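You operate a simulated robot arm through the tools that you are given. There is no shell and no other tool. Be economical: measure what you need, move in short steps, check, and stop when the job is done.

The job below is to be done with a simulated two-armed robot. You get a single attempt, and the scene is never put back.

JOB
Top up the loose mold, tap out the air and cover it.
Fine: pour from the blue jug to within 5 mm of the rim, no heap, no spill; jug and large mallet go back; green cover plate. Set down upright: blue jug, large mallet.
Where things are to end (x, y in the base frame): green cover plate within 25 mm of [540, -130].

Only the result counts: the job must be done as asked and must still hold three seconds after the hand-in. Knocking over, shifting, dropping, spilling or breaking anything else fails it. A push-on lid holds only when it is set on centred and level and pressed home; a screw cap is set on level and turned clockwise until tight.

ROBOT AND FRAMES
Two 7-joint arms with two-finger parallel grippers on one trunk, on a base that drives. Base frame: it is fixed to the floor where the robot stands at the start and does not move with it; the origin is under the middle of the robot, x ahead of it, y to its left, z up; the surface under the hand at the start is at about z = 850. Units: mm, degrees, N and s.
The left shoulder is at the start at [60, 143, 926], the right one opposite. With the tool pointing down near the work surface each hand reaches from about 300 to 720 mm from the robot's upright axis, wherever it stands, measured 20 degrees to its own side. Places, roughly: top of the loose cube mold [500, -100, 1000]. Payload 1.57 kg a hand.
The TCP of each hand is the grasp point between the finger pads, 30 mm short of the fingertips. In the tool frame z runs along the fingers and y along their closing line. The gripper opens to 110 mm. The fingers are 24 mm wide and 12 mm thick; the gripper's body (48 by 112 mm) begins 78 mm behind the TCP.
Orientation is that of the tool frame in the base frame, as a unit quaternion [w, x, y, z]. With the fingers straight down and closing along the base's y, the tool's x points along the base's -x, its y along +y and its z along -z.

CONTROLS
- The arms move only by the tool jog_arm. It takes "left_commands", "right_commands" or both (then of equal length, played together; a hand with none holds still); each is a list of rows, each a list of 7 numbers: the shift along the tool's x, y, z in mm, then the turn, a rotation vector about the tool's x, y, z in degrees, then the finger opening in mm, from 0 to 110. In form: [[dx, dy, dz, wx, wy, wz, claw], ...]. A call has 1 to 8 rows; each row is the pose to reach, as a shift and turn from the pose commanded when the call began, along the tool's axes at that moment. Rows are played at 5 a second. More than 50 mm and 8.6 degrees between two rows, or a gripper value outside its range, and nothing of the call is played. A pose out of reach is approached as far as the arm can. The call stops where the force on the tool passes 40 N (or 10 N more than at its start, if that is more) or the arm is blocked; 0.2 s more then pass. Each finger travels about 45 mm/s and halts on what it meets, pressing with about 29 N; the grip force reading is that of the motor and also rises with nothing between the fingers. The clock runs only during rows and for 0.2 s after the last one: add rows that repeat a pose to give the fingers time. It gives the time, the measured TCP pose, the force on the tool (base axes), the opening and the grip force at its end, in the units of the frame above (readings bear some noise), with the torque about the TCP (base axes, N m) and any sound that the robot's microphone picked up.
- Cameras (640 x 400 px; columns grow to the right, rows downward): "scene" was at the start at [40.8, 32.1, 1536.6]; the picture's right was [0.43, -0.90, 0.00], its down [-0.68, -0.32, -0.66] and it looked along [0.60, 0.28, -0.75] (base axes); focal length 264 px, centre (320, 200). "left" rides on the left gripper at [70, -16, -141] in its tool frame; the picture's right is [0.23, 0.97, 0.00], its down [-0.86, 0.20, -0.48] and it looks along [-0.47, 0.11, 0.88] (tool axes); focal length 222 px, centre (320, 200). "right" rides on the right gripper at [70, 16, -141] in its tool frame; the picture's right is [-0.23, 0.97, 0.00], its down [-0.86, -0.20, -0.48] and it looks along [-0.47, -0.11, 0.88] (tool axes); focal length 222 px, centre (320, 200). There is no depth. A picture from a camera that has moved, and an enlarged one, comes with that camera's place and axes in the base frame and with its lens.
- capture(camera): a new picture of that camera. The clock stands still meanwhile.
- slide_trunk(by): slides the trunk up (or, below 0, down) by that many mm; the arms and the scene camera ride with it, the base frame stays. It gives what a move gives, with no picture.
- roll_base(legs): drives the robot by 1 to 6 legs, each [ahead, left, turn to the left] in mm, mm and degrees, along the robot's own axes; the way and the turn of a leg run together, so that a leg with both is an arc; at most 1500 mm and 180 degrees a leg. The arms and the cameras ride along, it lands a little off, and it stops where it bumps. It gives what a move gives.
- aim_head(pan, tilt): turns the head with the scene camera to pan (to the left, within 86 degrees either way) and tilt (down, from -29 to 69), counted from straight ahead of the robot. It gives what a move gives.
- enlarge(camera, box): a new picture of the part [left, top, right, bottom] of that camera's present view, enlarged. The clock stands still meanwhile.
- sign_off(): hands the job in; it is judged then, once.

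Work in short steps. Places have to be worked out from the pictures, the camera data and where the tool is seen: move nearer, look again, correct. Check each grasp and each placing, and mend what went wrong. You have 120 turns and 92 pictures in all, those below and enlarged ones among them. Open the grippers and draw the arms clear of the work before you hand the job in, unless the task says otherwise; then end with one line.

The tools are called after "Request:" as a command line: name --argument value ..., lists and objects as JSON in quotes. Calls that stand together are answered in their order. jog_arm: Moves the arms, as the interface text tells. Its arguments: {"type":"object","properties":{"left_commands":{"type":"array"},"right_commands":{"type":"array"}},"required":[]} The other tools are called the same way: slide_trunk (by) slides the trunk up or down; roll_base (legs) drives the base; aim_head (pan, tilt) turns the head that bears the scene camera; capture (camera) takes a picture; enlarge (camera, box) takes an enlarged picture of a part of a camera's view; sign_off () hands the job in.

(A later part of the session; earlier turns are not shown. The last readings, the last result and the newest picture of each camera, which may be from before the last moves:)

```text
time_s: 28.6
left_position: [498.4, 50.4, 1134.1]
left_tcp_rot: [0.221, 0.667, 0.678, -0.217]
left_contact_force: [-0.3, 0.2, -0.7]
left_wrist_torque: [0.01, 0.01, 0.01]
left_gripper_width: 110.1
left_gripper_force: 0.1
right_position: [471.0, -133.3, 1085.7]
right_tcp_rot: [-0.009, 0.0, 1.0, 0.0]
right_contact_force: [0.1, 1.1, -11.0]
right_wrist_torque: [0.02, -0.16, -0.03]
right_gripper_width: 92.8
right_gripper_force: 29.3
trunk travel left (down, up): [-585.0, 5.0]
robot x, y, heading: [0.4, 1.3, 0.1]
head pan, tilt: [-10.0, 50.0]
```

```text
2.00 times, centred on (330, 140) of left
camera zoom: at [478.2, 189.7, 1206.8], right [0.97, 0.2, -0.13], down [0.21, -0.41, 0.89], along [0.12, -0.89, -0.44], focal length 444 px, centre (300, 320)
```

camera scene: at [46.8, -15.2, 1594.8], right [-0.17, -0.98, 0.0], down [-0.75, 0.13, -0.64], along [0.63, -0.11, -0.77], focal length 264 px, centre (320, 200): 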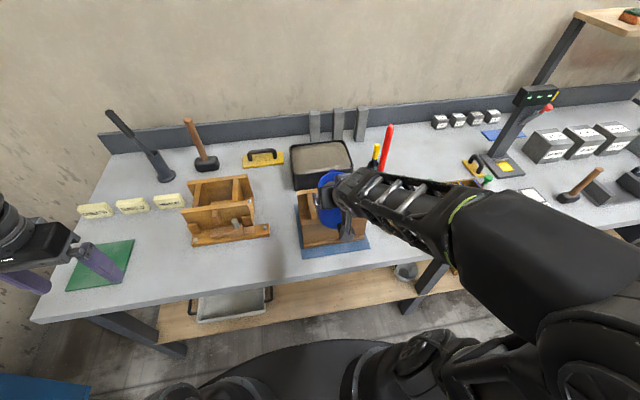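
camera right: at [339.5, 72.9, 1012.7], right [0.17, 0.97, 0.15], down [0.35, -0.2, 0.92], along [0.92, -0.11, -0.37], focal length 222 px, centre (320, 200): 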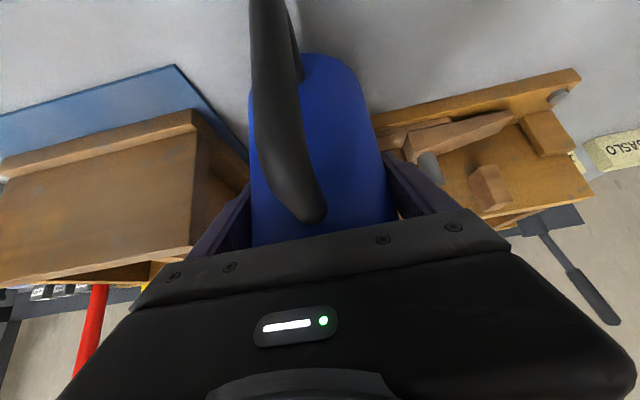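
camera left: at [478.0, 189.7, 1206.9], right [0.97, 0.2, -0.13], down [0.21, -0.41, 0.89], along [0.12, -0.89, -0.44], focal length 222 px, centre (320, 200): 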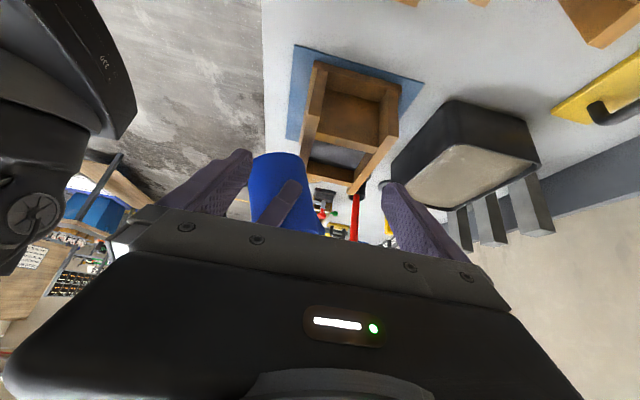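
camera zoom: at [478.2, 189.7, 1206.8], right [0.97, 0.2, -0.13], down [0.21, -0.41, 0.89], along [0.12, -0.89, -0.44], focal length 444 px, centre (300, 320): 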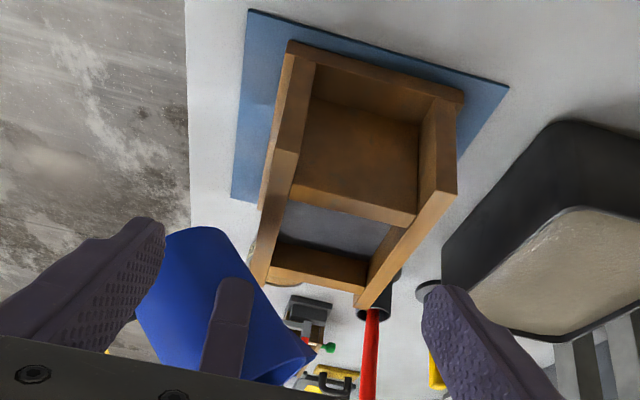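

At 41° still nothing. I lower by 20 mm (clear of the board) and tilt on to 46°.

Request:
jog_arm --right_commands '[[0, 0, 7, 0, 0, 0, 60], [0, 0, 14, 0, 1, 0, 60], [0, 0, 20, 0, 2, 0, 60], [0, 0, 20, 0, 3, 0, 60], [0, 0, 20, 0, 4, 0, 60], [0, 0, 20, 0, 5, 0, 60], [0, 0, 20, 0, 5, 0, 60]]'

Request:
enlarge --camera "left" --box '[220, 40, 440, 240]'

```text
time_s: 30.2
left_position: [497.7, 50.0, 1132.6]
left_tcp_rot: [0.221, 0.666, 0.678, -0.217]
left_contact_force: [0.6, -0.1, -0.5]
left_wrist_torque: [0.0, 0.02, 0.01]
left_gripper_width: 109.9
left_gripper_force: 0.0
right_position: [471.1, -133.5, 1064.9]
right_tcp_rot: [-0.053, 0.0, 0.999, 0.001]
right_contact_force: [0.2, 0.3, -10.3]
right_wrist_torque: [-0.01, -0.16, 0.02]
right_gripper_width: 92.9
right_gripper_force: 29.3
trunk travel left (down, up): [-585.0, 5.0]
robot x, y, heading: [2.1, 0.0, -0.3]
head pan, tilt: [-10.0, 50.0]
```

```text
2.00 times, centred on (330, 140) of left
camera zoom: at [478.2, 189.7, 1206.8], right [0.97, 0.2, -0.13], down [0.21, -0.41, 0.89], along [0.12, -0.89, -0.44], focal length 444 px, centre (300, 320)
```

zoom: 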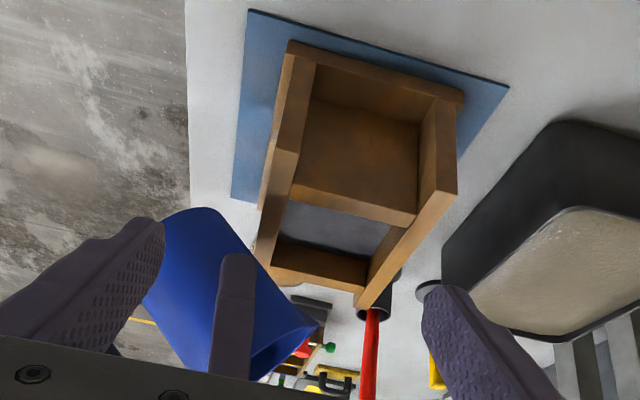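

Still nothing at 46°. I tilt on to 50°.

Request:
jog_arm --right_commands '[[0, 0, 0, 0, 1, 0, 60], [0, 0, 0, 0, 2, 0, 60], [0, 0, 0, 0, 3, 0, 60], [0, 0, 0, 0, 4, 0, 60], [0, 0, 0, 0, 4, 0, 60], [0, 0, 0, 0, 4, 0, 60]]'

Request:
enlarge --camera "left" --box '[220, 40, 440, 240]'

```text
time_s: 31.6
left_position: [497.2, 50.7, 1133.2]
left_tcp_rot: [0.221, 0.666, 0.679, -0.217]
left_contact_force: [-0.7, 0.6, 1.6]
left_wrist_torque: [0.03, 0.02, 0.0]
left_gripper_width: 110.1
left_gripper_force: 0.0
right_position: [472.0, -132.5, 1064.4]
right_tcp_rot: [-0.088, 0.0, 0.996, 0.0]
right_contact_force: [1.3, -0.1, -10.0]
right_wrist_torque: [0.03, -0.19, 0.02]
right_gripper_width: 93.4
right_gripper_force: 28.7
trunk travel left (down, up): [-585.0, 5.0]
robot x, y, heading: [-3.6, 0.7, 0.2]
head pan, tilt: [-10.0, 50.0]
```

```text
2.00 times, centred on (330, 140) of left
camera zoom: at [478.3, 189.7, 1206.7], right [0.97, 0.2, -0.13], down [0.21, -0.41, 0.89], along [0.12, -0.89, -0.44], focal length 444 px, centre (300, 320)
```

zoom: 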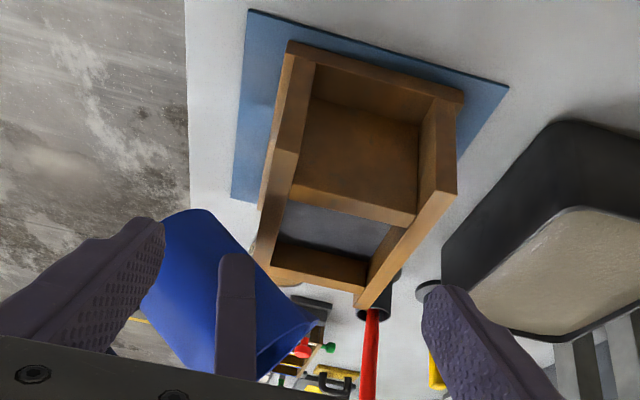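

Continue to 54°.

Request:
jog_arm --right_commands '[[0, 0, 0, 0, 1, 0, 60], [0, 0, 0, 0, 2, 0, 60], [0, 0, 0, 0, 3, 0, 60], [0, 0, 0, 0, 4, 0, 60], [0, 0, 0, 0, 4, 0, 60], [0, 0, 0, 0, 4, 0, 60]]'

Request:
enlarge --camera "left" --box '[220, 40, 440, 240]'

```text
time_s: 33.0
left_position: [498.1, 50.3, 1132.8]
left_tcp_rot: [0.22, 0.667, 0.678, -0.217]
left_contact_force: [-0.3, -0.5, -0.4]
left_wrist_torque: [0.02, -0.02, -0.03]
left_gripper_width: 109.9
left_gripper_force: 0.1
right_position: [470.8, -133.0, 1066.0]
right_tcp_rot: [-0.123, 0.0, 0.992, 0.0]
right_contact_force: [0.4, -0.1, -11.1]
right_wrist_torque: [0.05, -0.19, 0.0]
right_gripper_width: 92.9
right_gripper_force: 29.1
trunk travel left (down, up): [-585.0, 5.0]
robot x, y, heading: [2.9, 1.4, -0.1]
head pan, tilt: [-10.0, 50.0]
```

```text
2.00 times, centred on (330, 140) of left
camera zoom: at [478.3, 189.7, 1206.7], right [0.97, 0.2, -0.13], down [0.21, -0.41, 0.89], along [0.12, -0.89, -0.44], focal length 444 px, centre (300, 320)
```

zoom: 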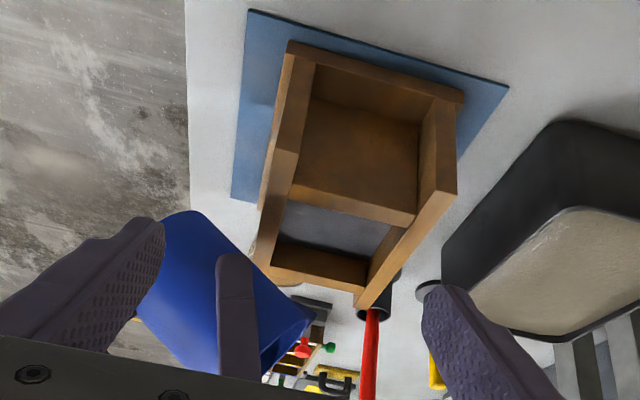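

Continue to 58°.

Request:
jog_arm --right_commands '[[0, 0, 0, 0, 1, 0, 60], [0, 0, 0, 0, 2, 0, 60], [0, 0, 0, 0, 3, 0, 60], [0, 0, 0, 0, 4, 0, 60], [0, 0, 0, 0, 4, 0, 60], [0, 0, 0, 0, 4, 0, 60]]'

Request:
enlarge --camera "left" --box '[220, 40, 440, 240]'

```text
time_s: 34.4
left_position: [497.0, 49.9, 1132.9]
left_tcp_rot: [0.22, 0.666, 0.679, -0.217]
left_contact_force: [-0.3, 0.2, -0.8]
left_wrist_torque: [-0.01, -0.03, -0.03]
left_gripper_width: 110.3
left_gripper_force: 0.1
right_position: [471.4, -132.3, 1065.5]
right_tcp_rot: [-0.13, 0.0, 0.992, 0.001]
right_contact_force: [0.4, -0.2, -10.6]
right_wrist_torque: [0.01, -0.18, 0.01]
right_gripper_width: 93.1
right_gripper_force: 28.8
right hand out of reach, approached as far as the arm can: row 4, 5, 6
trunk travel left (down, up): [-585.0, 5.0]
robot x, y, heading: [-0.3, -3.0, -0.3]
head pan, tilt: [-10.0, 50.0]
```

```text
2.00 times, centred on (330, 140) of left
camera zoom: at [478.3, 189.7, 1206.8], right [0.97, 0.2, -0.13], down [0.21, -0.41, 0.89], along [0.12, -0.89, -0.44], focal length 444 px, centre (300, 320)
```

zoom: 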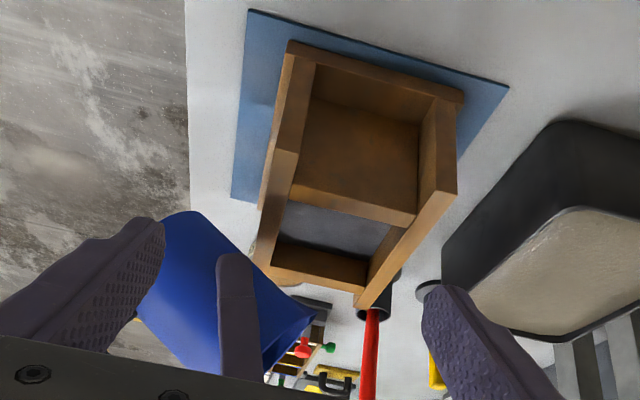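

The arm hits a limit at 55° of tilt with no flow. I go back to 40° tilt (tool vertical) and will swing the hand about the spout so the wrist can tilt further.

Request:
jog_arm --right_commands '[[0, 0, 0, 0, -5, 0, 60], [0, 0, 0, 0, -10, 0, 60], [0, 0, 0, 0, -15, 0, 60], [5, 0, -10, 0, -18, 0, 60], [5, 0, -20, 0, -18, 0, 60]]'

```text
time_s: 35.6
left_position: [497.1, 49.7, 1132.1]
left_tcp_rot: [0.22, 0.667, 0.678, -0.218]
left_contact_force: [0.3, 0.3, 0.0]
left_wrist_torque: [0.0, 0.0, -0.02]
left_gripper_width: 110.0
left_gripper_force: 0.0
right_position: [470.1, -132.5, 1084.8]
right_tcp_rot: [0.026, 0.0, 1.0, 0.0]
right_contact_force: [0.0, -0.6, -9.9]
right_wrist_torque: [-0.02, -0.13, -0.02]
right_gripper_width: 93.0
right_gripper_force: 29.5
trunk travel left (down, up): [-585.0, 5.0]
robot x, y, heading: [1.9, 0.0, -0.1]
head pan, tilt: [-10.0, 50.0]
```

Tool is nearly vertical. I swing the hand about the spout by 64° (toward pouring in +y), keeping the spout over the mold.

Request:
jog_arm --right_commands '[[-0.6, -9.3, 0, -0.4, 0, -8, 60], [-2.6, -18.5, 0, -0.8, 0, -16, 60], [-5.8, -27.3, 0, -1.2, 0, -24, 60], [-10.2, -35.5, 0, -1.7, 0, -32, 60], [-15.7, -43.1, 0, -2.1, 0, -40, 60], [-22.2, -49.8, 0, -2.5, 0, -48, 60], [-29.5, -55.5, 0, -2.9, 0, -56, 60], [-37.6, -60.2, 0, -3.3, 0, -64, 60]]'

Request:
enlarge --camera "left" --box '[220, 40, 440, 240]'

Request:
capture --camera "scene"

```text
time_s: 37.4
left_position: [497.9, 49.2, 1134.6]
left_tcp_rot: [0.221, 0.667, 0.678, -0.217]
left_contact_force: [-0.3, 0.0, -0.9]
left_wrist_torque: [0.03, 0.02, 0.01]
left_gripper_width: 109.8
left_gripper_force: 0.0
right_position: [508.7, -192.2, 1085.9]
right_tcp_rot: [0.022, -0.531, 0.847, 0.014]
right_contact_force: [0.2, -0.8, -10.5]
right_wrist_torque: [0.12, -0.08, -0.02]
right_gripper_width: 93.2
right_gripper_force: 29.1
trunk travel left (down, up): [-585.0, 5.0]
robot x, y, heading: [1.4, -0.4, 0.2]
head pan, tilt: [-10.0, 50.0]
```

```text
2.00 times, centred on (330, 140) of left
camera zoom: at [478.8, 189.4, 1206.6], right [0.97, 0.2, -0.13], down [0.21, -0.41, 0.89], along [0.12, -0.89, -0.44], focal length 444 px, centre (300, 320)
```

zoom: 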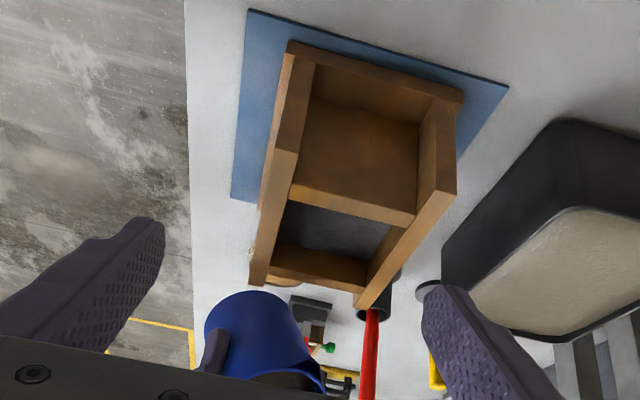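

```text
51 pictures are left
camera scene: at [47.6, -15.7, 1594.7], right [-0.17, -0.98, 0.0], down [-0.76, 0.13, -0.64], along [0.63, -0.11, -0.77], focal length 264 px, centre (320, 200)
```

scene: 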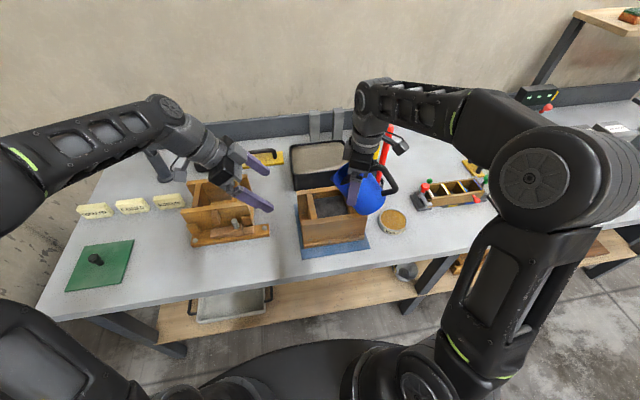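

From here the jug mouth with the mix is visible. I tilt back to 55° in this posture, lowering 15 mm.

Request:
jog_arm --right_commands '[[0, 0, 0, 0, 4, 0, 60], [0, 0, 0, 0, 8, 0, 60], [0, 0, 5, 0, 12, 0, 60], [0, 0, 10, 0, 15, 0, 60], [0, 0, 15, 0, 18, 0, 60], [0, 0, 15, 0, 18, 0, 60]]'

Request:
enlarge --camera "left" --box '[220, 40, 440, 240]'

```text
time_s: 38.8
left_position: [497.5, 50.7, 1133.4]
left_tcp_rot: [0.22, 0.667, 0.678, -0.216]
left_contact_force: [-0.2, -0.5, 0.0]
left_wrist_torque: [0.02, -0.05, -0.01]
left_gripper_width: 109.9
left_gripper_force: 0.0
right_position: [509.2, -191.9, 1073.3]
right_tcp_rot: [-0.11, -0.526, 0.84, -0.069]
right_contact_force: [0.8, -0.2, -11.4]
right_wrist_torque: [0.16, -0.09, 0.01]
right_gripper_width: 92.9
right_gripper_force: 28.8
trunk travel left (down, up): [-585.0, 5.0]
robot x, y, heading: [-1.9, 2.6, -0.2]
head pan, tilt: [-10.0, 50.0]
```

```text
2.00 times, centred on (330, 140) of left
camera zoom: at [478.1, 189.4, 1206.9], right [0.97, 0.2, -0.13], down [0.21, -0.41, 0.89], along [0.12, -0.89, -0.44], focal length 444 px, centre (300, 320)
```

zoom: 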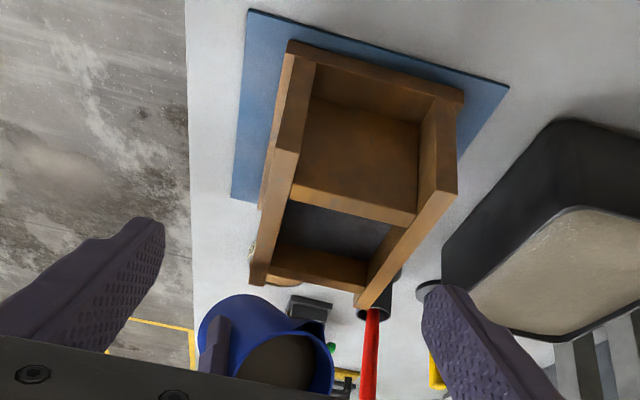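

The mix is seen approaching the lip; about 5–10° more seems needed. Continue in small steps.

Request:
jog_arm --right_commands '[[0, 0, 0, 0, 1.5, 0, 60], [0, 0, 0, 0, 3, 0, 60], [0, 0, 0, 0, 4.5, 0, 60], [0, 0, 0, 0, 6, 0, 60], [0, 0, 0, 0, 6, 0, 60]]'

Request:
enlarge --camera "left" --box '[220, 40, 440, 240]'

```text
time_s: 40.0
left_position: [497.5, 48.6, 1132.2]
left_tcp_rot: [0.221, 0.667, 0.678, -0.217]
left_contact_force: [-0.9, -0.5, -0.2]
left_wrist_torque: [0.01, -0.04, 0.01]
left_gripper_width: 110.0
left_gripper_force: 0.0
right_position: [509.0, -191.8, 1073.0]
right_tcp_rot: [-0.155, -0.521, 0.834, -0.096]
right_contact_force: [0.0, 0.0, -10.7]
right_wrist_torque: [0.17, -0.08, 0.0]
right_gripper_width: 93.0
right_gripper_force: 28.6
trunk travel left (down, up): [-585.0, 5.0]
robot x, y, heading: [0.0, 0.8, 0.3]
head pan, tilt: [-10.0, 50.0]
```

```text
2.00 times, centred on (330, 140) of left
camera zoom: at [478.3, 189.3, 1206.8], right [0.97, 0.2, -0.13], down [0.21, -0.41, 0.89], along [0.12, -0.89, -0.44], focal length 444 px, centre (300, 320)
```

zoom: 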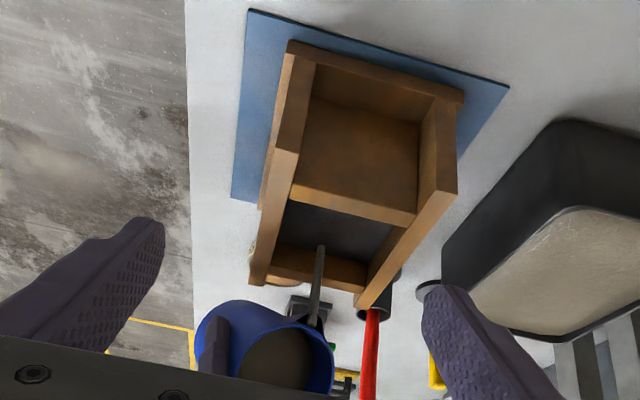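

The mix is flowing, landing nearer the −y wall of the mold. I shift the jug ~12 mm toward the mold centre while holding the tilt.

Request:
jog_arm --right_commands '[[-6, 2, -2, 0, 0, 0, 60], [-11, 4, -4, 0, 0, 0, 60]]'

Request:
enlarge --camera "left" --box '[260, 100, 420, 240]'

```text
time_s: 40.6
left_position: [497.6, 49.5, 1134.6]
left_tcp_rot: [0.22, 0.666, 0.679, -0.217]
left_contact_force: [-0.8, 0.3, 0.1]
left_wrist_torque: [-0.02, -0.02, 0.02]
left_gripper_width: 109.9
left_gripper_force: 0.0
right_position: [509.3, -179.3, 1071.7]
right_tcp_rot: [-0.154, -0.522, 0.833, -0.097]
right_contact_force: [-0.4, -0.5, -10.3]
right_wrist_torque: [0.12, -0.1, 0.01]
right_gripper_width: 93.3
right_gripper_force: 29.5
trunk travel left (down, up): [-585.0, 5.0]
robot x, y, heading: [-0.3, -0.9, -0.3]
head pan, tilt: [-10.0, 50.0]
```

```text
2.86 times, centred on (340, 170) of left
camera zoom: at [478.3, 189.7, 1206.8], right [0.97, 0.2, -0.13], down [0.21, -0.41, 0.89], along [0.12, -0.89, -0.44], focal length 635 px, centre (263, 286)
```

zoom: 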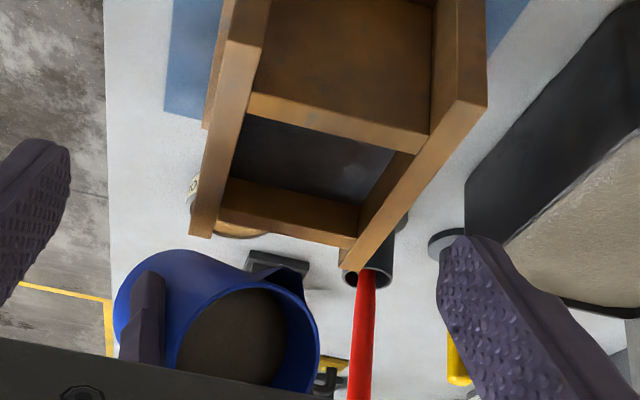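

The flow stopped by itself at this tilt, so it meters well. Level is ~27 mm below the rim; I tilt 5° more, advancing slightly to keep the spout centred.

Request:
jog_arm --right_commands '[[-1, 0, 0, 0, 1.5, 0, 60], [-2, 0, -1, 0, 3, 0, 60], [-4, 0, -2, 0, 5, 0, 60], [-4, 0, -2, 0, 5, 0, 60], [-4, 0, -2, 0, 5, 0, 60]]'

Request:
enlarge --camera "left" --box '[260, 100, 420, 240]'

```text
time_s: 41.8
left_position: [497.6, 49.7, 1132.8]
left_tcp_rot: [0.221, 0.666, 0.679, -0.217]
left_contact_force: [-0.1, -0.2, 0.5]
left_wrist_torque: [-0.03, 0.01, 0.03]
left_gripper_width: 109.7
left_gripper_force: 0.1
right_position: [511.2, -177.3, 1071.3]
right_tcp_rot: [-0.165, -0.52, 0.832, -0.103]
right_contact_force: [-0.6, 0.1, -10.1]
right_wrist_torque: [0.15, -0.11, -0.02]
right_gripper_width: 93.3
right_gripper_force: 29.0
right hand out of reach, approached as far as the arm can: row 3, 4, 5
trunk travel left (down, up): [-585.0, 5.0]
robot x, y, heading: [0.5, -3.2, 0.1]
head pan, tilt: [-10.0, 50.0]
```

```text
2.86 times, centred on (340, 170) of left
camera zoom: at [478.3, 189.8, 1206.7], right [0.97, 0.2, -0.13], down [0.21, -0.41, 0.89], along [0.12, -0.89, -0.44], focal length 635 px, centre (263, 286)
```

zoom: 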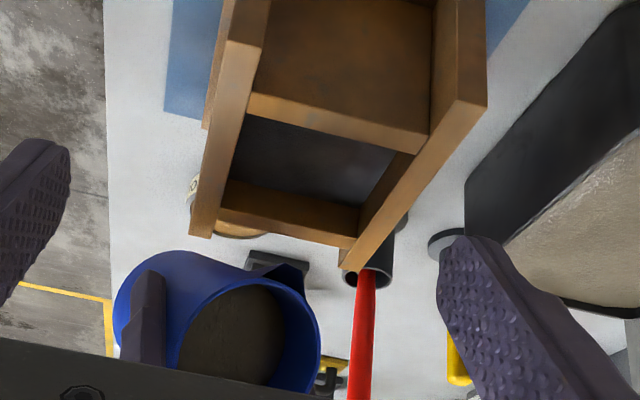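

Arm limit again at 62°. I return to the vertical tool and swing further round the spout, so that tilting on leans the hand outward, which is the natural direction for the wrist.

Request:
jog_arm --right_commands '[[1, 0, -3, 0, -5, 0, 60], [2, 0, -6, 0, -10, 0, 60], [3, 0, -8, 0, -15, 0, 60], [4, 0, -10, 0, -20, 0, 60], [5, 0, -12, 0, -22.4, 0, 60]]'

```text
time_s: 43.0
left_position: [497.7, 50.4, 1132.4]
left_tcp_rot: [0.22, 0.667, 0.678, -0.217]
left_contact_force: [-0.2, 0.7, -0.4]
left_wrist_torque: [0.0, 0.0, -0.03]
left_gripper_width: 110.0
left_gripper_force: 0.0
right_position: [510.9, -178.8, 1084.7]
right_tcp_rot: [-0.001, -0.53, 0.848, -0.001]
right_contact_force: [-0.2, -0.3, -9.2]
right_wrist_torque: [0.11, -0.03, 0.04]
right_gripper_width: 93.3
right_gripper_force: 29.0
trunk travel left (down, up): [-585.0, 5.0]
robot x, y, heading: [2.7, -2.1, 0.1]
head pan, tilt: [-10.0, 50.0]
```

Tool vertical, jug at 40° (no flow). I swing another 64° round the spout.

Request:
jog_arm --right_commands '[[8.4, -11.9, 0, 0, 0, -8, 60], [6.6, -20.7, 0, 0, 0, -16, 60], [3.6, -29.2, 0, 0, 0, -24, 60], [-0.8, -37.2, 0, 0, 0, -32, 60], [-6, -44.6, 0, 0, 0, -40, 60], [-12.3, -51, 0, 0, 0, -48, 60], [-19.5, -56.7, 0, 0, 0, -56, 60], [-27.3, -61.2, 0, 0, 0, -64, 60]]'

Request:
capture --camera "scene"

Request:
enlarge --camera "left" --box '[260, 100, 420, 240]'

```text
time_s: 44.8
left_position: [496.8, 49.7, 1134.2]
left_tcp_rot: [0.22, 0.667, 0.678, -0.218]
left_contact_force: [-0.8, 0.2, -0.7]
left_wrist_torque: [0.0, 0.0, 0.03]
left_gripper_width: 109.9
left_gripper_force: 0.1
right_position: [578.2, -182.1, 1084.1]
right_tcp_rot: [0.001, 0.9, -0.437, 0.001]
right_contact_force: [0.2, 0.0, -10.5]
right_wrist_torque: [0.1, 0.12, 0.0]
right_gripper_width: 93.3
right_gripper_force: 29.1
trunk travel left (down, up): [-585.0, 5.0]
robot x, y, heading: [1.6, 3.3, -0.0]
head pan, tilt: [-10.0, 50.0]
```

```text
46 pictures are left
camera scene: at [47.4, -15.3, 1594.8], right [-0.17, -0.98, 0.0], down [-0.76, 0.13, -0.64], along [0.63, -0.11, -0.77], focal length 264 px, centre (320, 200)
```

scene: 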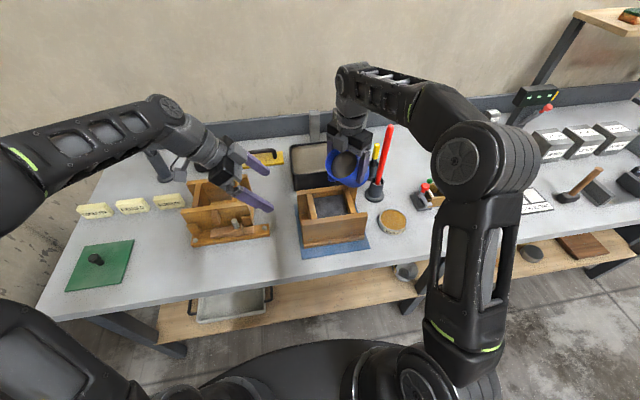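

```text
2.86 times, centred on (340, 170) of left
camera zoom: at [478.7, 189.6, 1206.6], right [0.97, 0.2, -0.13], down [0.21, -0.41, 0.89], along [0.12, -0.89, -0.44], focal length 635 px, centre (263, 286)
```

zoom: 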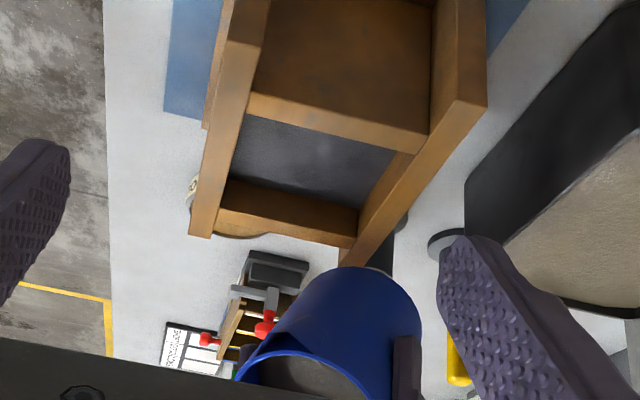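

Good posture, and the scene camera sees into the jug and mold. I tilt to 61° with the spout kept centred.

Request:
jog_arm --right_commands '[[-1, 0, 0, 0, 4, 0, 60], [-2, 0, 2, 0, 8, 0, 60], [-4, 0, 4, 0, 12, 0, 60], [-6, 0, 6, 0, 16, 0, 60], [-8, 0, 8, 0, 20, 0, 60], [-9, 0, 10, 0, 22, 0, 60], [-9, 0, 10, 0, 22, 0, 60]]'

Request:
enlarge --camera "left" --box '[260, 100, 420, 240]'

Request:
enlarge --camera "scene" --box '[280, 110, 420, 260]'

```text
time_s: 46.4
left_position: [497.3, 50.5, 1132.8]
left_tcp_rot: [0.221, 0.666, 0.678, -0.217]
left_contact_force: [0.5, -0.2, 0.1]
left_wrist_torque: [-0.05, -0.01, 0.0]
left_gripper_width: 110.2
left_gripper_force: 0.1
right_position: [573.0, -174.9, 1073.6]
right_tcp_rot: [0.084, 0.883, -0.429, 0.172]
right_contact_force: [0.0, 0.3, -9.4]
right_wrist_torque: [0.14, 0.12, 0.0]
right_gripper_width: 93.1
right_gripper_force: 29.0
trunk travel left (down, up): [-585.0, 5.0]
robot x, y, heading: [0.3, 0.4, -0.1]
head pan, tilt: [-10.0, 50.0]
```

```text
2.86 times, centred on (340, 170) of left
camera zoom: at [478.4, 189.6, 1206.8], right [0.97, 0.2, -0.13], down [0.21, -0.41, 0.89], along [0.12, -0.89, -0.44], focal length 635 px, centre (263, 286)
```

zoom: 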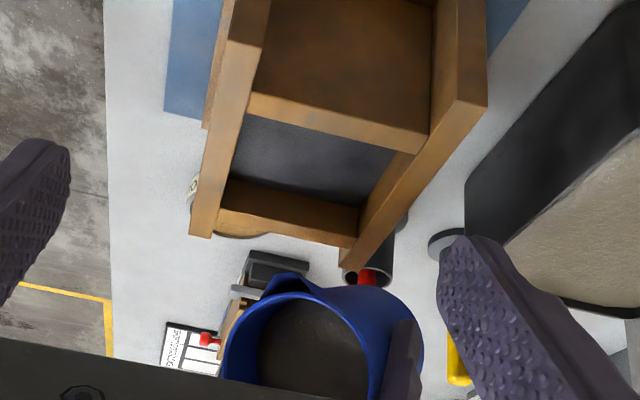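

```text
2.67 times, centred on (350, 185) of scene
camera zoom: at [47.0, -15.4, 1594.8], right [-0.17, -0.98, 0.0], down [-0.75, 0.13, -0.64], along [0.63, -0.11, -0.77], focal length 705 px, centre (240, 240)
```

zoom: 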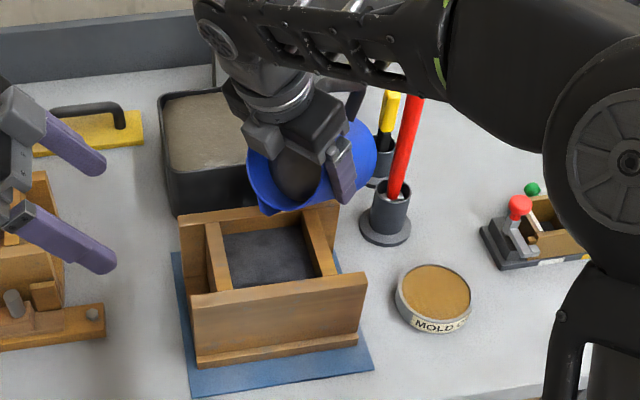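

Spout is at about [538, −132], perfectly centred. I continue tilting to 67°.

Request:
jog_arm --right_commands '[[-1, 0, 0, 0, 2, 0, 60], [-2, 0, 0, 0, 4, 0, 60], [-3, 0, -1, 0, 6, 0, 60], [-3, 0, -1, 0, 6, 0, 60], [-3, 0, -1, 0, 6, 0, 60]]'

Request:
enlarge --camera "left" --box '[260, 100, 420, 240]'

```text
time_s: 47.6
left_position: [497.7, 49.4, 1133.5]
left_tcp_rot: [0.22, 0.667, 0.678, -0.217]
left_contact_force: [-0.2, -0.3, 0.6]
left_wrist_torque: [-0.02, 0.01, -0.03]
left_gripper_width: 109.8
left_gripper_force: 0.0
right_position: [570.4, -171.1, 1075.4]
right_tcp_rot: [0.107, 0.872, -0.424, 0.218]
right_contact_force: [-0.2, -0.7, -9.1]
right_wrist_torque: [0.13, 0.08, 0.0]
right_gripper_width: 93.2
right_gripper_force: 28.8
trunk travel left (down, up): [-585.0, 5.0]
robot x, y, heading: [-5.1, 1.7, -0.0]
head pan, tilt: [-10.0, 50.0]
```

```text
2.86 times, centred on (340, 170) of left
camera zoom: at [478.3, 189.7, 1206.8], right [0.97, 0.2, -0.13], down [0.21, -0.41, 0.89], along [0.12, -0.89, -0.44], focal length 635 px, centre (263, 286)
```

zoom: 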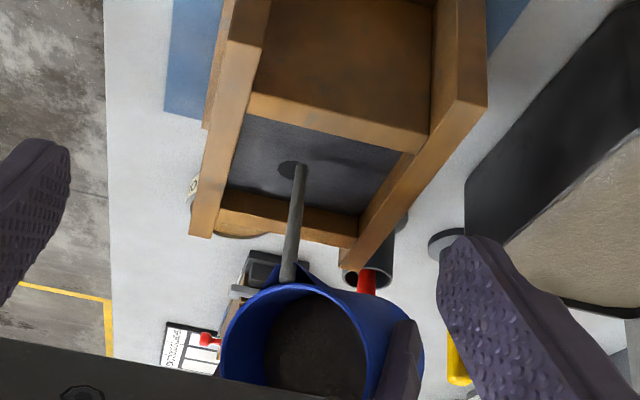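

Flow lands in the centre. I hold and watch.

Request:
jog_arm --right_commands '[[0, 0, 0, 0, 0, 0, 60], [0, 0, 0, 0, 0, 0, 60], [0, 0, 0, 0, 0, 0, 60], [0, 0, 0, 0, 0, 0, 60]]'

Request:
enlarge --camera "left" --box '[260, 100, 420, 240]'

```text
time_s: 48.6
left_position: [497.5, 50.3, 1132.9]
left_tcp_rot: [0.22, 0.666, 0.679, -0.216]
left_contact_force: [-0.3, -1.0, -0.3]
left_wrist_torque: [0.03, 0.03, -0.02]
left_gripper_width: 110.0
left_gripper_force: 0.0
right_position: [570.5, -171.6, 1075.8]
right_tcp_rot: [0.107, 0.872, -0.425, 0.218]
right_contact_force: [0.3, 0.1, -7.9]
right_wrist_torque: [0.12, 0.12, -0.03]
right_gripper_width: 92.9
right_gripper_force: 28.6
trunk travel left (down, up): [-585.0, 5.0]
robot x, y, heading: [-0.2, 0.2, 0.1]
head pan, tilt: [-10.0, 50.0]
```

```text
2.86 times, centred on (340, 170) of left
camera zoom: at [478.3, 189.7, 1206.8], right [0.97, 0.2, -0.13], down [0.21, -0.41, 0.89], along [0.12, -0.89, -0.44], focal length 635 px, centre (263, 286)
```

zoom: 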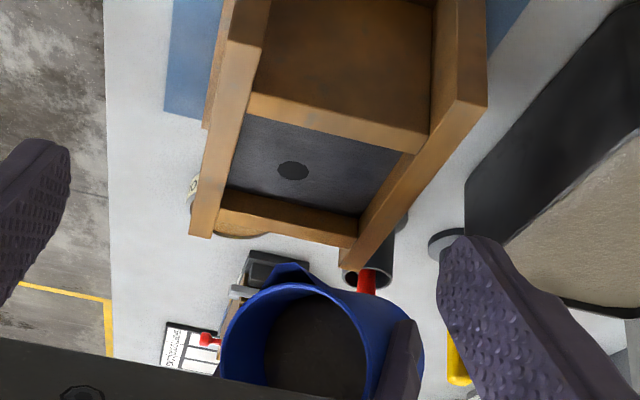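

Level rose to ~17 mm below the rim, flow stopped. Tilt 5° more.

Request:
jog_arm --right_commands '[[-1, 0, 0, 0, 1.5, 0, 60], [-2, 0, 0, 0, 3, 0, 60], [-3, 0, -1, 0, 4, 0, 60], [-4, 0, -1, 0, 5, 0, 60], [-4, 0, -1, 0, 5, 0, 60], [-4, 0, -1, 0, 5, 0, 60], [-4, 0, -1, 0, 5, 0, 60]]'

Request:
enlarge --camera "left" --box '[260, 100, 420, 240]'

```text
time_s: 50.2
left_position: [497.7, 51.3, 1134.7]
left_tcp_rot: [0.22, 0.667, 0.678, -0.217]
left_contact_force: [-0.4, 0.2, -0.3]
left_wrist_torque: [0.02, 0.0, 0.01]
left_gripper_width: 110.0
left_gripper_force: 0.0
right_position: [567.7, -168.8, 1073.9]
right_tcp_rot: [0.125, 0.862, -0.42, 0.255]
right_contact_force: [-0.2, -0.1, -6.6]
right_wrist_torque: [0.12, 0.05, 0.02]
right_gripper_width: 93.2
right_gripper_force: 28.9
trunk travel left (down, up): [-585.0, 5.0]
robot x, y, heading: [-1.1, -3.7, -0.0]
head pan, tilt: [-10.0, 50.0]
```

```text
2.86 times, centred on (340, 170) of left
camera zoom: at [478.2, 189.7, 1206.8], right [0.97, 0.2, -0.13], down [0.21, -0.41, 0.89], along [0.12, -0.89, -0.44], focal length 635 px, centre (263, 286)
```

zoom: 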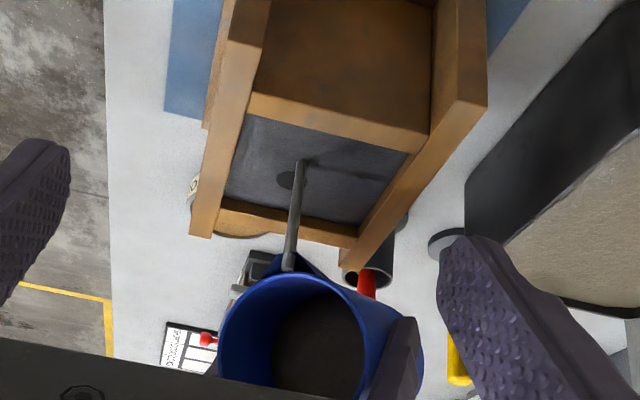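

Still flowing, now ~9 mm below the rim. Hold briefly.

Request:
jog_arm --right_commands '[[0, 0, 0, 0, 0, 0, 60]]'

Request:
enlarge --camera "left" --box '[300, 120, 380, 190]'

```text
time_s: 50.6
left_position: [497.2, 49.8, 1133.9]
left_tcp_rot: [0.22, 0.667, 0.678, -0.217]
left_contact_force: [-1.3, 0.0, -0.2]
left_wrist_torque: [-0.01, 0.03, 0.0]
left_gripper_width: 110.0
left_gripper_force: 0.0
right_position: [567.2, -168.0, 1074.3]
right_tcp_rot: [0.125, 0.862, -0.419, 0.256]
right_contact_force: [1.1, -0.1, -7.1]
right_wrist_torque: [0.11, 0.1, -0.01]
right_gripper_width: 93.1
right_gripper_force: 28.7
trunk travel left (down, up): [-585.0, 5.0]
robot x, y, heading: [1.7, -2.9, -0.1]
head pan, tilt: [-10.0, 50.0]
```

```text
5.71 times, centred on (340, 155) of left
camera zoom: at [478.2, 189.7, 1206.8], right [0.97, 0.2, -0.13], down [0.21, -0.41, 0.89], along [0.12, -0.89, -0.44], focal length 1269 px, centre (206, 457)
```

zoom: 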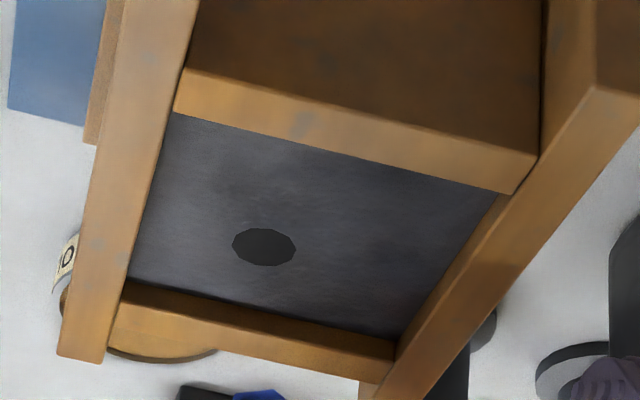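

Stream stopped; the inner wall strip shows about 5–6 mm. I add 1° of tilt.

Request:
jog_arm --right_commands '[[0, 0, 0, 0, 0.5, 0, 60], [-0.5, 0, 0, 0, 1, 0, 60], [-0.5, 0, 0, 0, 1, 0, 60], [-0.5, 0, 0, 0, 1, 0, 60], [-0.5, 0, 0, 0, 1, 0, 60]]'

Request:
enlarge --camera "left" --box '[300, 140, 380, 210]'

```text
time_s: 51.8
left_position: [496.6, 49.9, 1133.1]
left_tcp_rot: [0.22, 0.667, 0.678, -0.216]
left_contact_force: [1.3, 0.8, 0.3]
left_wrist_torque: [0.02, 0.04, -0.01]
left_gripper_width: 109.9
left_gripper_force: 0.2
right_position: [567.2, -166.9, 1074.2]
right_tcp_rot: [0.129, 0.86, -0.418, 0.263]
right_contact_force: [-0.6, 0.4, -6.9]
right_wrist_torque: [0.13, 0.07, 0.02]
right_gripper_width: 92.9
right_gripper_force: 28.9
trunk travel left (down, up): [-585.0, 5.0]
robot x, y, heading: [-2.2, -0.1, 0.2]
head pan, tilt: [-10.0, 50.0]
```

```text
5.71 times, centred on (340, 175) of left
camera zoom: at [478.2, 189.7, 1206.8], right [0.97, 0.2, -0.13], down [0.21, -0.41, 0.89], along [0.12, -0.89, -0.44], focal length 1269 px, centre (206, 343)
```

zoom: 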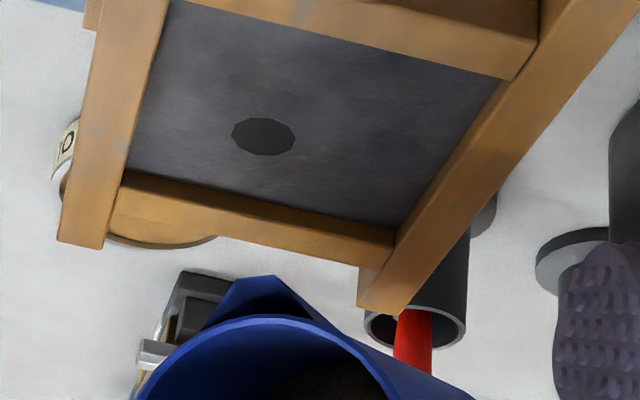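

The edge moved only ~1–2 mm. I zoom on the inner wall strip for a better depth reading.

Request:
enlarge --camera "left" --box '[310, 162, 354, 190]'

```text
14.29 times, centred on (332, 176) of left
camera zoom: at [478.2, 189.7, 1206.8], right [0.97, 0.2, -0.13], down [0.21, -0.41, 0.89], along [0.12, -0.89, -0.44], focal length 3173 px, centre (149, 543)
```

zoom: 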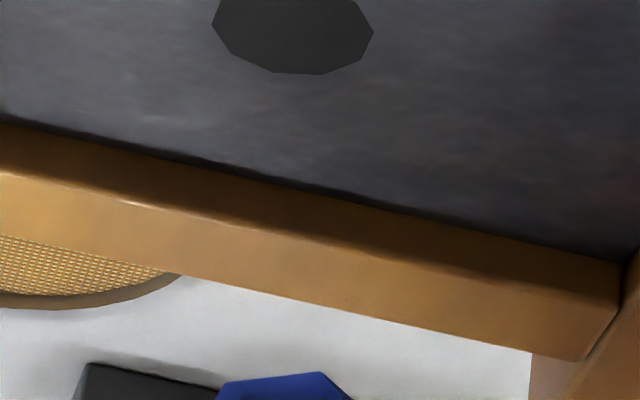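

The strip reads ~9 mm deep. At ~1.5 mm per degree I tilt 3° more.

Request:
jog_arm --right_commands '[[-0.5, 0, 0, 0, 1, 0, 60], [-1, 0, 0, 0, 2, 0, 60], [-2, 0, 0, 0, 3, 0, 60], [-2, 0, 0, 0, 3, 0, 60], [-2, 0, 0, 0, 3, 0, 60], [-2, 0, 0, 0, 3, 0, 60], [-2, 0, 0, 0, 3, 0, 60]]'

Request:
enlarge --camera "left" --box '[310, 162, 354, 190]'

```text
time_s: 53.4
left_position: [496.8, 49.5, 1134.1]
left_tcp_rot: [0.221, 0.666, 0.679, -0.216]
left_contact_force: [-0.1, -0.4, -0.1]
left_wrist_torque: [-0.01, -0.01, 0.0]
left_gripper_width: 110.0
left_gripper_force: 0.0
right_position: [567.7, -166.5, 1072.3]
right_tcp_rot: [0.14, 0.852, -0.415, 0.286]
right_contact_force: [-0.3, 0.3, -6.1]
right_wrist_torque: [0.09, 0.07, -0.01]
right_gripper_width: 93.3
right_gripper_force: 28.9
trunk travel left (down, up): [-585.0, 5.0]
robot x, y, heading: [2.9, 0.5, 0.0]
head pan, tilt: [-10.0, 50.0]
```

```text
14.29 times, centred on (332, 176) of left
camera zoom: at [478.1, 189.7, 1206.9], right [0.97, 0.2, -0.13], down [0.21, -0.41, 0.89], along [0.12, -0.89, -0.44], focal length 3173 px, centre (149, 543)
```

zoom: 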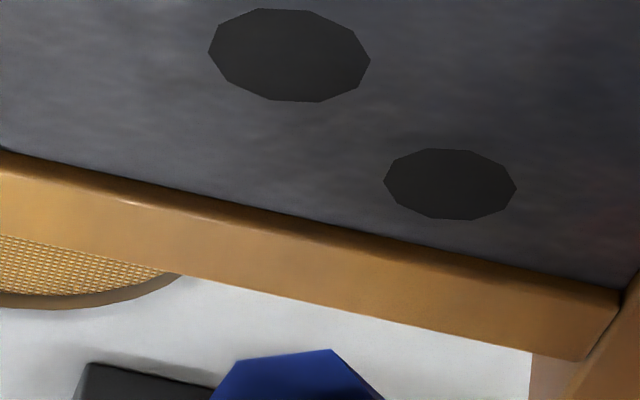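

Now ~4 mm below the rim; dark air bubbles show on the surface. One more degree to reach ~2.5 mm.

Request:
jog_arm --right_commands '[[-0.5, 0, 0, 0, 0.5, 0, 60], [-0.5, 0, 0, 0, 1, 0, 60], [-0.5, 0, 0, 0, 1, 0, 60], [-0.5, 0, 0, 0, 1, 0, 60], [-0.5, 0, 0, 0, 1, 0, 60], [-0.5, 0, 0, 0, 1, 0, 60]]'

Request:
enlarge --camera "left" --box '[300, 150, 366, 200]'

```text
time_s: 54.8
left_position: [498.1, 49.5, 1133.1]
left_tcp_rot: [0.22, 0.667, 0.678, -0.216]
left_contact_force: [0.4, -0.1, 0.1]
left_wrist_torque: [-0.04, 0.0, -0.03]
left_gripper_width: 109.8
left_gripper_force: 0.0
right_position: [566.7, -167.6, 1072.4]
right_tcp_rot: [0.143, 0.85, -0.413, 0.293]
right_contact_force: [0.3, -0.1, -5.1]
right_wrist_torque: [0.07, 0.09, 0.01]
right_gripper_width: 93.1
right_gripper_force: 28.1
trunk travel left (down, up): [-585.0, 5.0]
robot x, y, heading: [-1.4, -3.2, -0.2]
head pan, tilt: [-10.0, 50.0]
```

```text
8.00 times, centred on (333, 175) of left
camera zoom: at [478.1, 189.7, 1206.9], right [0.97, 0.2, -0.13], down [0.21, -0.41, 0.89], along [0.12, -0.89, -0.44], focal length 1777 px, centre (216, 400)
```

zoom: 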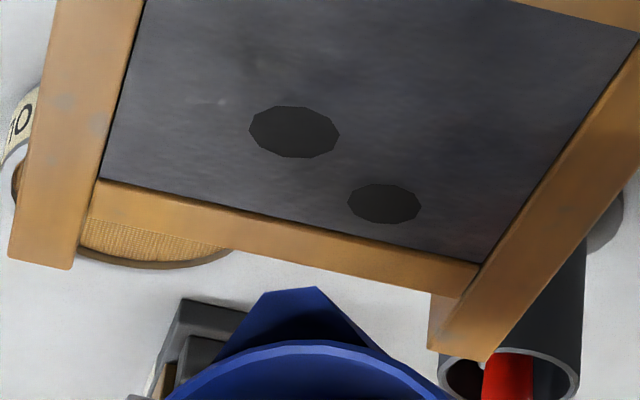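

Level ≈ 2.5 mm below the rim, flat, stream stopped. I right the jug back to 40° while lifting 20 mm.

Request:
jog_arm --right_commands '[[2.5, 0, -3.2, 0, -7, 0, 60], [5, 0, -6.4, 0, -14, 0, 60], [7.5, 0, -9.6, 0, -21, 0, 60], [10, 0, -12.7, 0, -28, 0, 60], [12.3, 0, -15.8, 0, -35, 0, 60], [12.3, 0, -15.8, 0, -38, 0, 60], [12.3, 0, -15.8, 0, -38, 0, 60]]'

Request:
enlarge --camera "left" --box '[240, 80, 420, 230]'

```text
time_s: 56.4
left_position: [497.5, 49.5, 1133.9]
left_tcp_rot: [0.221, 0.667, 0.678, -0.217]
left_contact_force: [-0.6, 0.7, 0.2]
left_wrist_torque: [-0.02, 0.0, 0.02]
left_gripper_width: 109.9
left_gripper_force: 0.0
right_position: [566.1, -167.1, 1093.2]
right_tcp_rot: [0.001, 0.899, -0.438, -0.001]
right_contact_force: [0.6, 0.3, -6.7]
right_wrist_torque: [0.04, 0.05, -0.01]
right_gripper_width: 93.1
right_gripper_force: 29.1
trunk travel left (down, up): [-585.0, 5.0]
robot x, y, heading: [-0.2, 2.3, -0.1]
head pan, tilt: [-10.0, 50.0]
```

```text
2.67 times, centred on (330, 155) of left
camera zoom: at [478.1, 189.7, 1206.9], right [0.97, 0.2, -0.13], down [0.21, -0.41, 0.89], along [0.12, -0.89, -0.44], focal length 592 px, centre (293, 320)
```

zoom: 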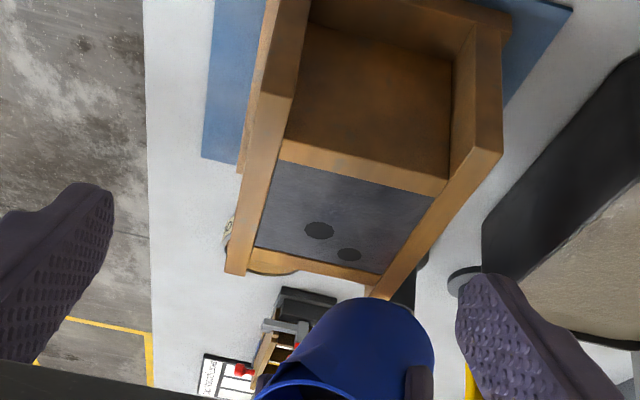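

No spill seen. I swing the hand back the way it came.

Request:
jog_arm --right_commands '[[3.2, 8.9, 0, 0, 0, 8, 60], [5.7, 17.1, 0, 0, 0, 16, 60], [7.5, 26.2, 0, 0, 0, 24, 60], [7.7, 34, 0, 0, 0, 32, 60], [4.4, 41.5, 0, 0, 0, 40, 60], [-1.3, 47.2, 0, 0, 0, 48, 60], [-8.5, 53, 0, 0, 0, 56, 60], [-16.5, 56.9, 0, 0, 0, 64, 60]]'

```text
time_s: 58.2
left_position: [496.7, 49.1, 1132.5]
left_tcp_rot: [0.221, 0.666, 0.679, -0.216]
left_contact_force: [0.0, 0.7, 0.0]
left_wrist_torque: [0.0, -0.01, -0.02]
left_gripper_width: 110.1
left_gripper_force: 0.0
right_position: [510.0, -189.2, 1092.9]
right_tcp_rot: [-0.001, -0.529, 0.849, -0.002]
right_contact_force: [0.7, -0.3, -4.9]
right_wrist_torque: [0.04, -0.03, 0.01]
right_gripper_width: 93.0
right_gripper_force: 29.0
trunk travel left (down, up): [-585.0, 5.0]
robot x, y, heading: [-2.7, 1.9, -0.0]
head pan, tilt: [-10.0, 50.0]
```

Swing back the remaining 64°.

Request:
jog_arm --right_commands '[[-4.1, 7.6, 0, 0, 0, 8, 60], [-8.2, 15.1, 0, 0, 0, 16, 60], [-12.3, 22.7, 0, 0, 0, 24, 60], [-16.4, 30.3, 0, 0, 0, 32, 60], [-20.5, 37.9, 0, 0, 0, 40, 60], [-24.6, 45.5, 0, 0, 0, 48, 60], [-28.7, 53, 0, 0, 0, 56, 60], [-32.7, 60.6, 0, 0, 0, 63.9, 60]]'

```text
time_s: 60.0
left_position: [496.9, 50.5, 1133.8]
left_tcp_rot: [0.22, 0.667, 0.678, -0.217]
left_contact_force: [0.6, 0.6, 0.4]
left_wrist_torque: [0.0, 0.02, 0.02]
left_gripper_width: 110.2
left_gripper_force: 0.1
right_position: [470.6, -132.6, 1092.2]
right_tcp_rot: [0.0, 0.0, 1.0, 0.0]
right_contact_force: [-0.3, -0.1, -5.1]
right_wrist_torque: [-0.01, -0.05, -0.01]
right_gripper_width: 92.9
right_gripper_force: 29.2
trunk travel left (down, up): [-585.0, 5.0]
robot x, y, heading: [0.9, 0.1, -0.1]
head pan, tilt: [-10.0, 50.0]
```

Jug back over the front of the mold. I now set it upright (−40°) and at the same time take the left hand away from the jug's place.

Request:
jog_arm --right_commands '[[0, 0, 0, 0, -5, 0, 60], [0, 0, 0, 0, -10, 0, 60], [0, 0, 0, 0, -15, 0, 60], [0, 0, 0, 0, -20, 0, 60], [0, 0, 0, 0, -25, 0, 60], [0, 0, 0, 0, -30, 0, 60], [0, 0, 0, 0, -35, 0, 60], [0, 0, 0, 0, -40, 0, 60]]' --left_commands '[[20, -5, -15, 0, 0, 0, 110], [40, -10, -30, 0, 0, 0, 110], [60, -20, -45, 0, 0, 0, 110], [80, -30, -60, 0, 0, 0, 110], [100, -45, -75, 0, 0, 0, 110], [120, -60, -90, 0, 0, 0, 110], [140, -75, -105, 0, 0, 0, 110], [160, -90, -118, 0, 0, 0, 110]]'

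```text
time_s: 61.8
left_position: [403.1, 250.2, 1135.6]
left_tcp_rot: [0.22, 0.667, 0.678, -0.217]
left_contact_force: [0.3, 0.2, -1.0]
left_wrist_torque: [0.01, -0.03, 0.04]
left_gripper_width: 109.8
left_gripper_force: 0.1
right_position: [470.5, -132.2, 1092.6]
right_tcp_rot: [0.342, -0.002, 0.94, 0.001]
right_contact_force: [-0.4, 0.6, -5.8]
right_wrist_torque: [-0.02, -0.01, -0.03]
right_gripper_width: 93.1
right_gripper_force: 28.8
trunk travel left (down, up): [-585.0, 5.0]
robot x, y, heading: [5.8, -1.9, -0.1]
head pan, tilt: [-10.0, 50.0]
```

Carry the jug back to y = 58 at height.

Request:
jog_arm --right_commands '[[0, 24, 0, 0, 0, 0, 60], [0, 48, 0, 0, 0, 0, 60], [0, 72, 0, 0, 0, 0, 60], [-2, 96, 2, 0, 0, 0, 60], [-4, 120, 4, 0, 0, 0, 60], [-6, 144, 6, 0, 0, 0, 60], [-8, 168, 8, 0, 0, 0, 60], [-10.3, 190, 8.7, 0, 0, 0, 60]]'

Request:
slide_trunk --by -60

Request:
capture --camera "scene"

```text
time_s: 63.6
left_position: [403.6, 250.3, 1136.0]
left_tcp_rot: [0.22, 0.667, 0.679, -0.216]
left_contact_force: [-0.7, 0.4, 0.4]
left_wrist_torque: [0.03, -0.01, 0.01]
left_gripper_width: 110.1
left_gripper_force: 0.0
right_position: [483.0, 57.1, 1090.8]
right_tcp_rot: [0.342, -0.001, 0.94, -0.001]
right_contact_force: [0.2, 1.1, -4.4]
right_wrist_torque: [-0.02, 0.0, -0.03]
right_gripper_width: 93.3
right_gripper_force: 28.5
trunk travel left (down, up): [-585.0, 5.0]
robot x, y, heading: [1.1, -1.1, -0.1]
head pan, tilt: [-10.0, 50.0]
```

```text
time_s: 64.6
left_position: [403.4, 249.7, 1076.4]
left_tcp_rot: [0.22, 0.667, 0.678, -0.217]
left_contact_force: [0.0, -0.9, -0.2]
left_wrist_torque: [0.0, 0.01, -0.01]
left_gripper_width: 110.0
left_gripper_force: 0.0
right_position: [482.6, 56.0, 1031.7]
right_tcp_rot: [0.342, -0.002, 0.94, -0.001]
right_contact_force: [0.0, -1.3, -5.5]
right_wrist_torque: [-0.02, 0.03, 0.04]
right_gripper_width: 93.4
right_gripper_force: 29.3
trunk travel left (down, up): [-525.0, 65.0]
robot x, y, heading: [3.0, -2.1, -0.2]
head pan, tilt: [-10.0, 50.0]
```

```text
33 pictures are left
camera scene: at [46.2, -15.1, 1534.8], right [-0.17, -0.98, 0.0], down [-0.75, 0.13, -0.64], along [0.63, -0.11, -0.77], focal length 264 px, centre (320, 200)
```

scene: 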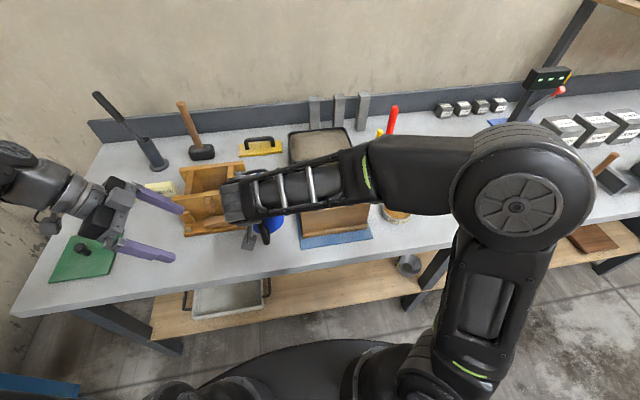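

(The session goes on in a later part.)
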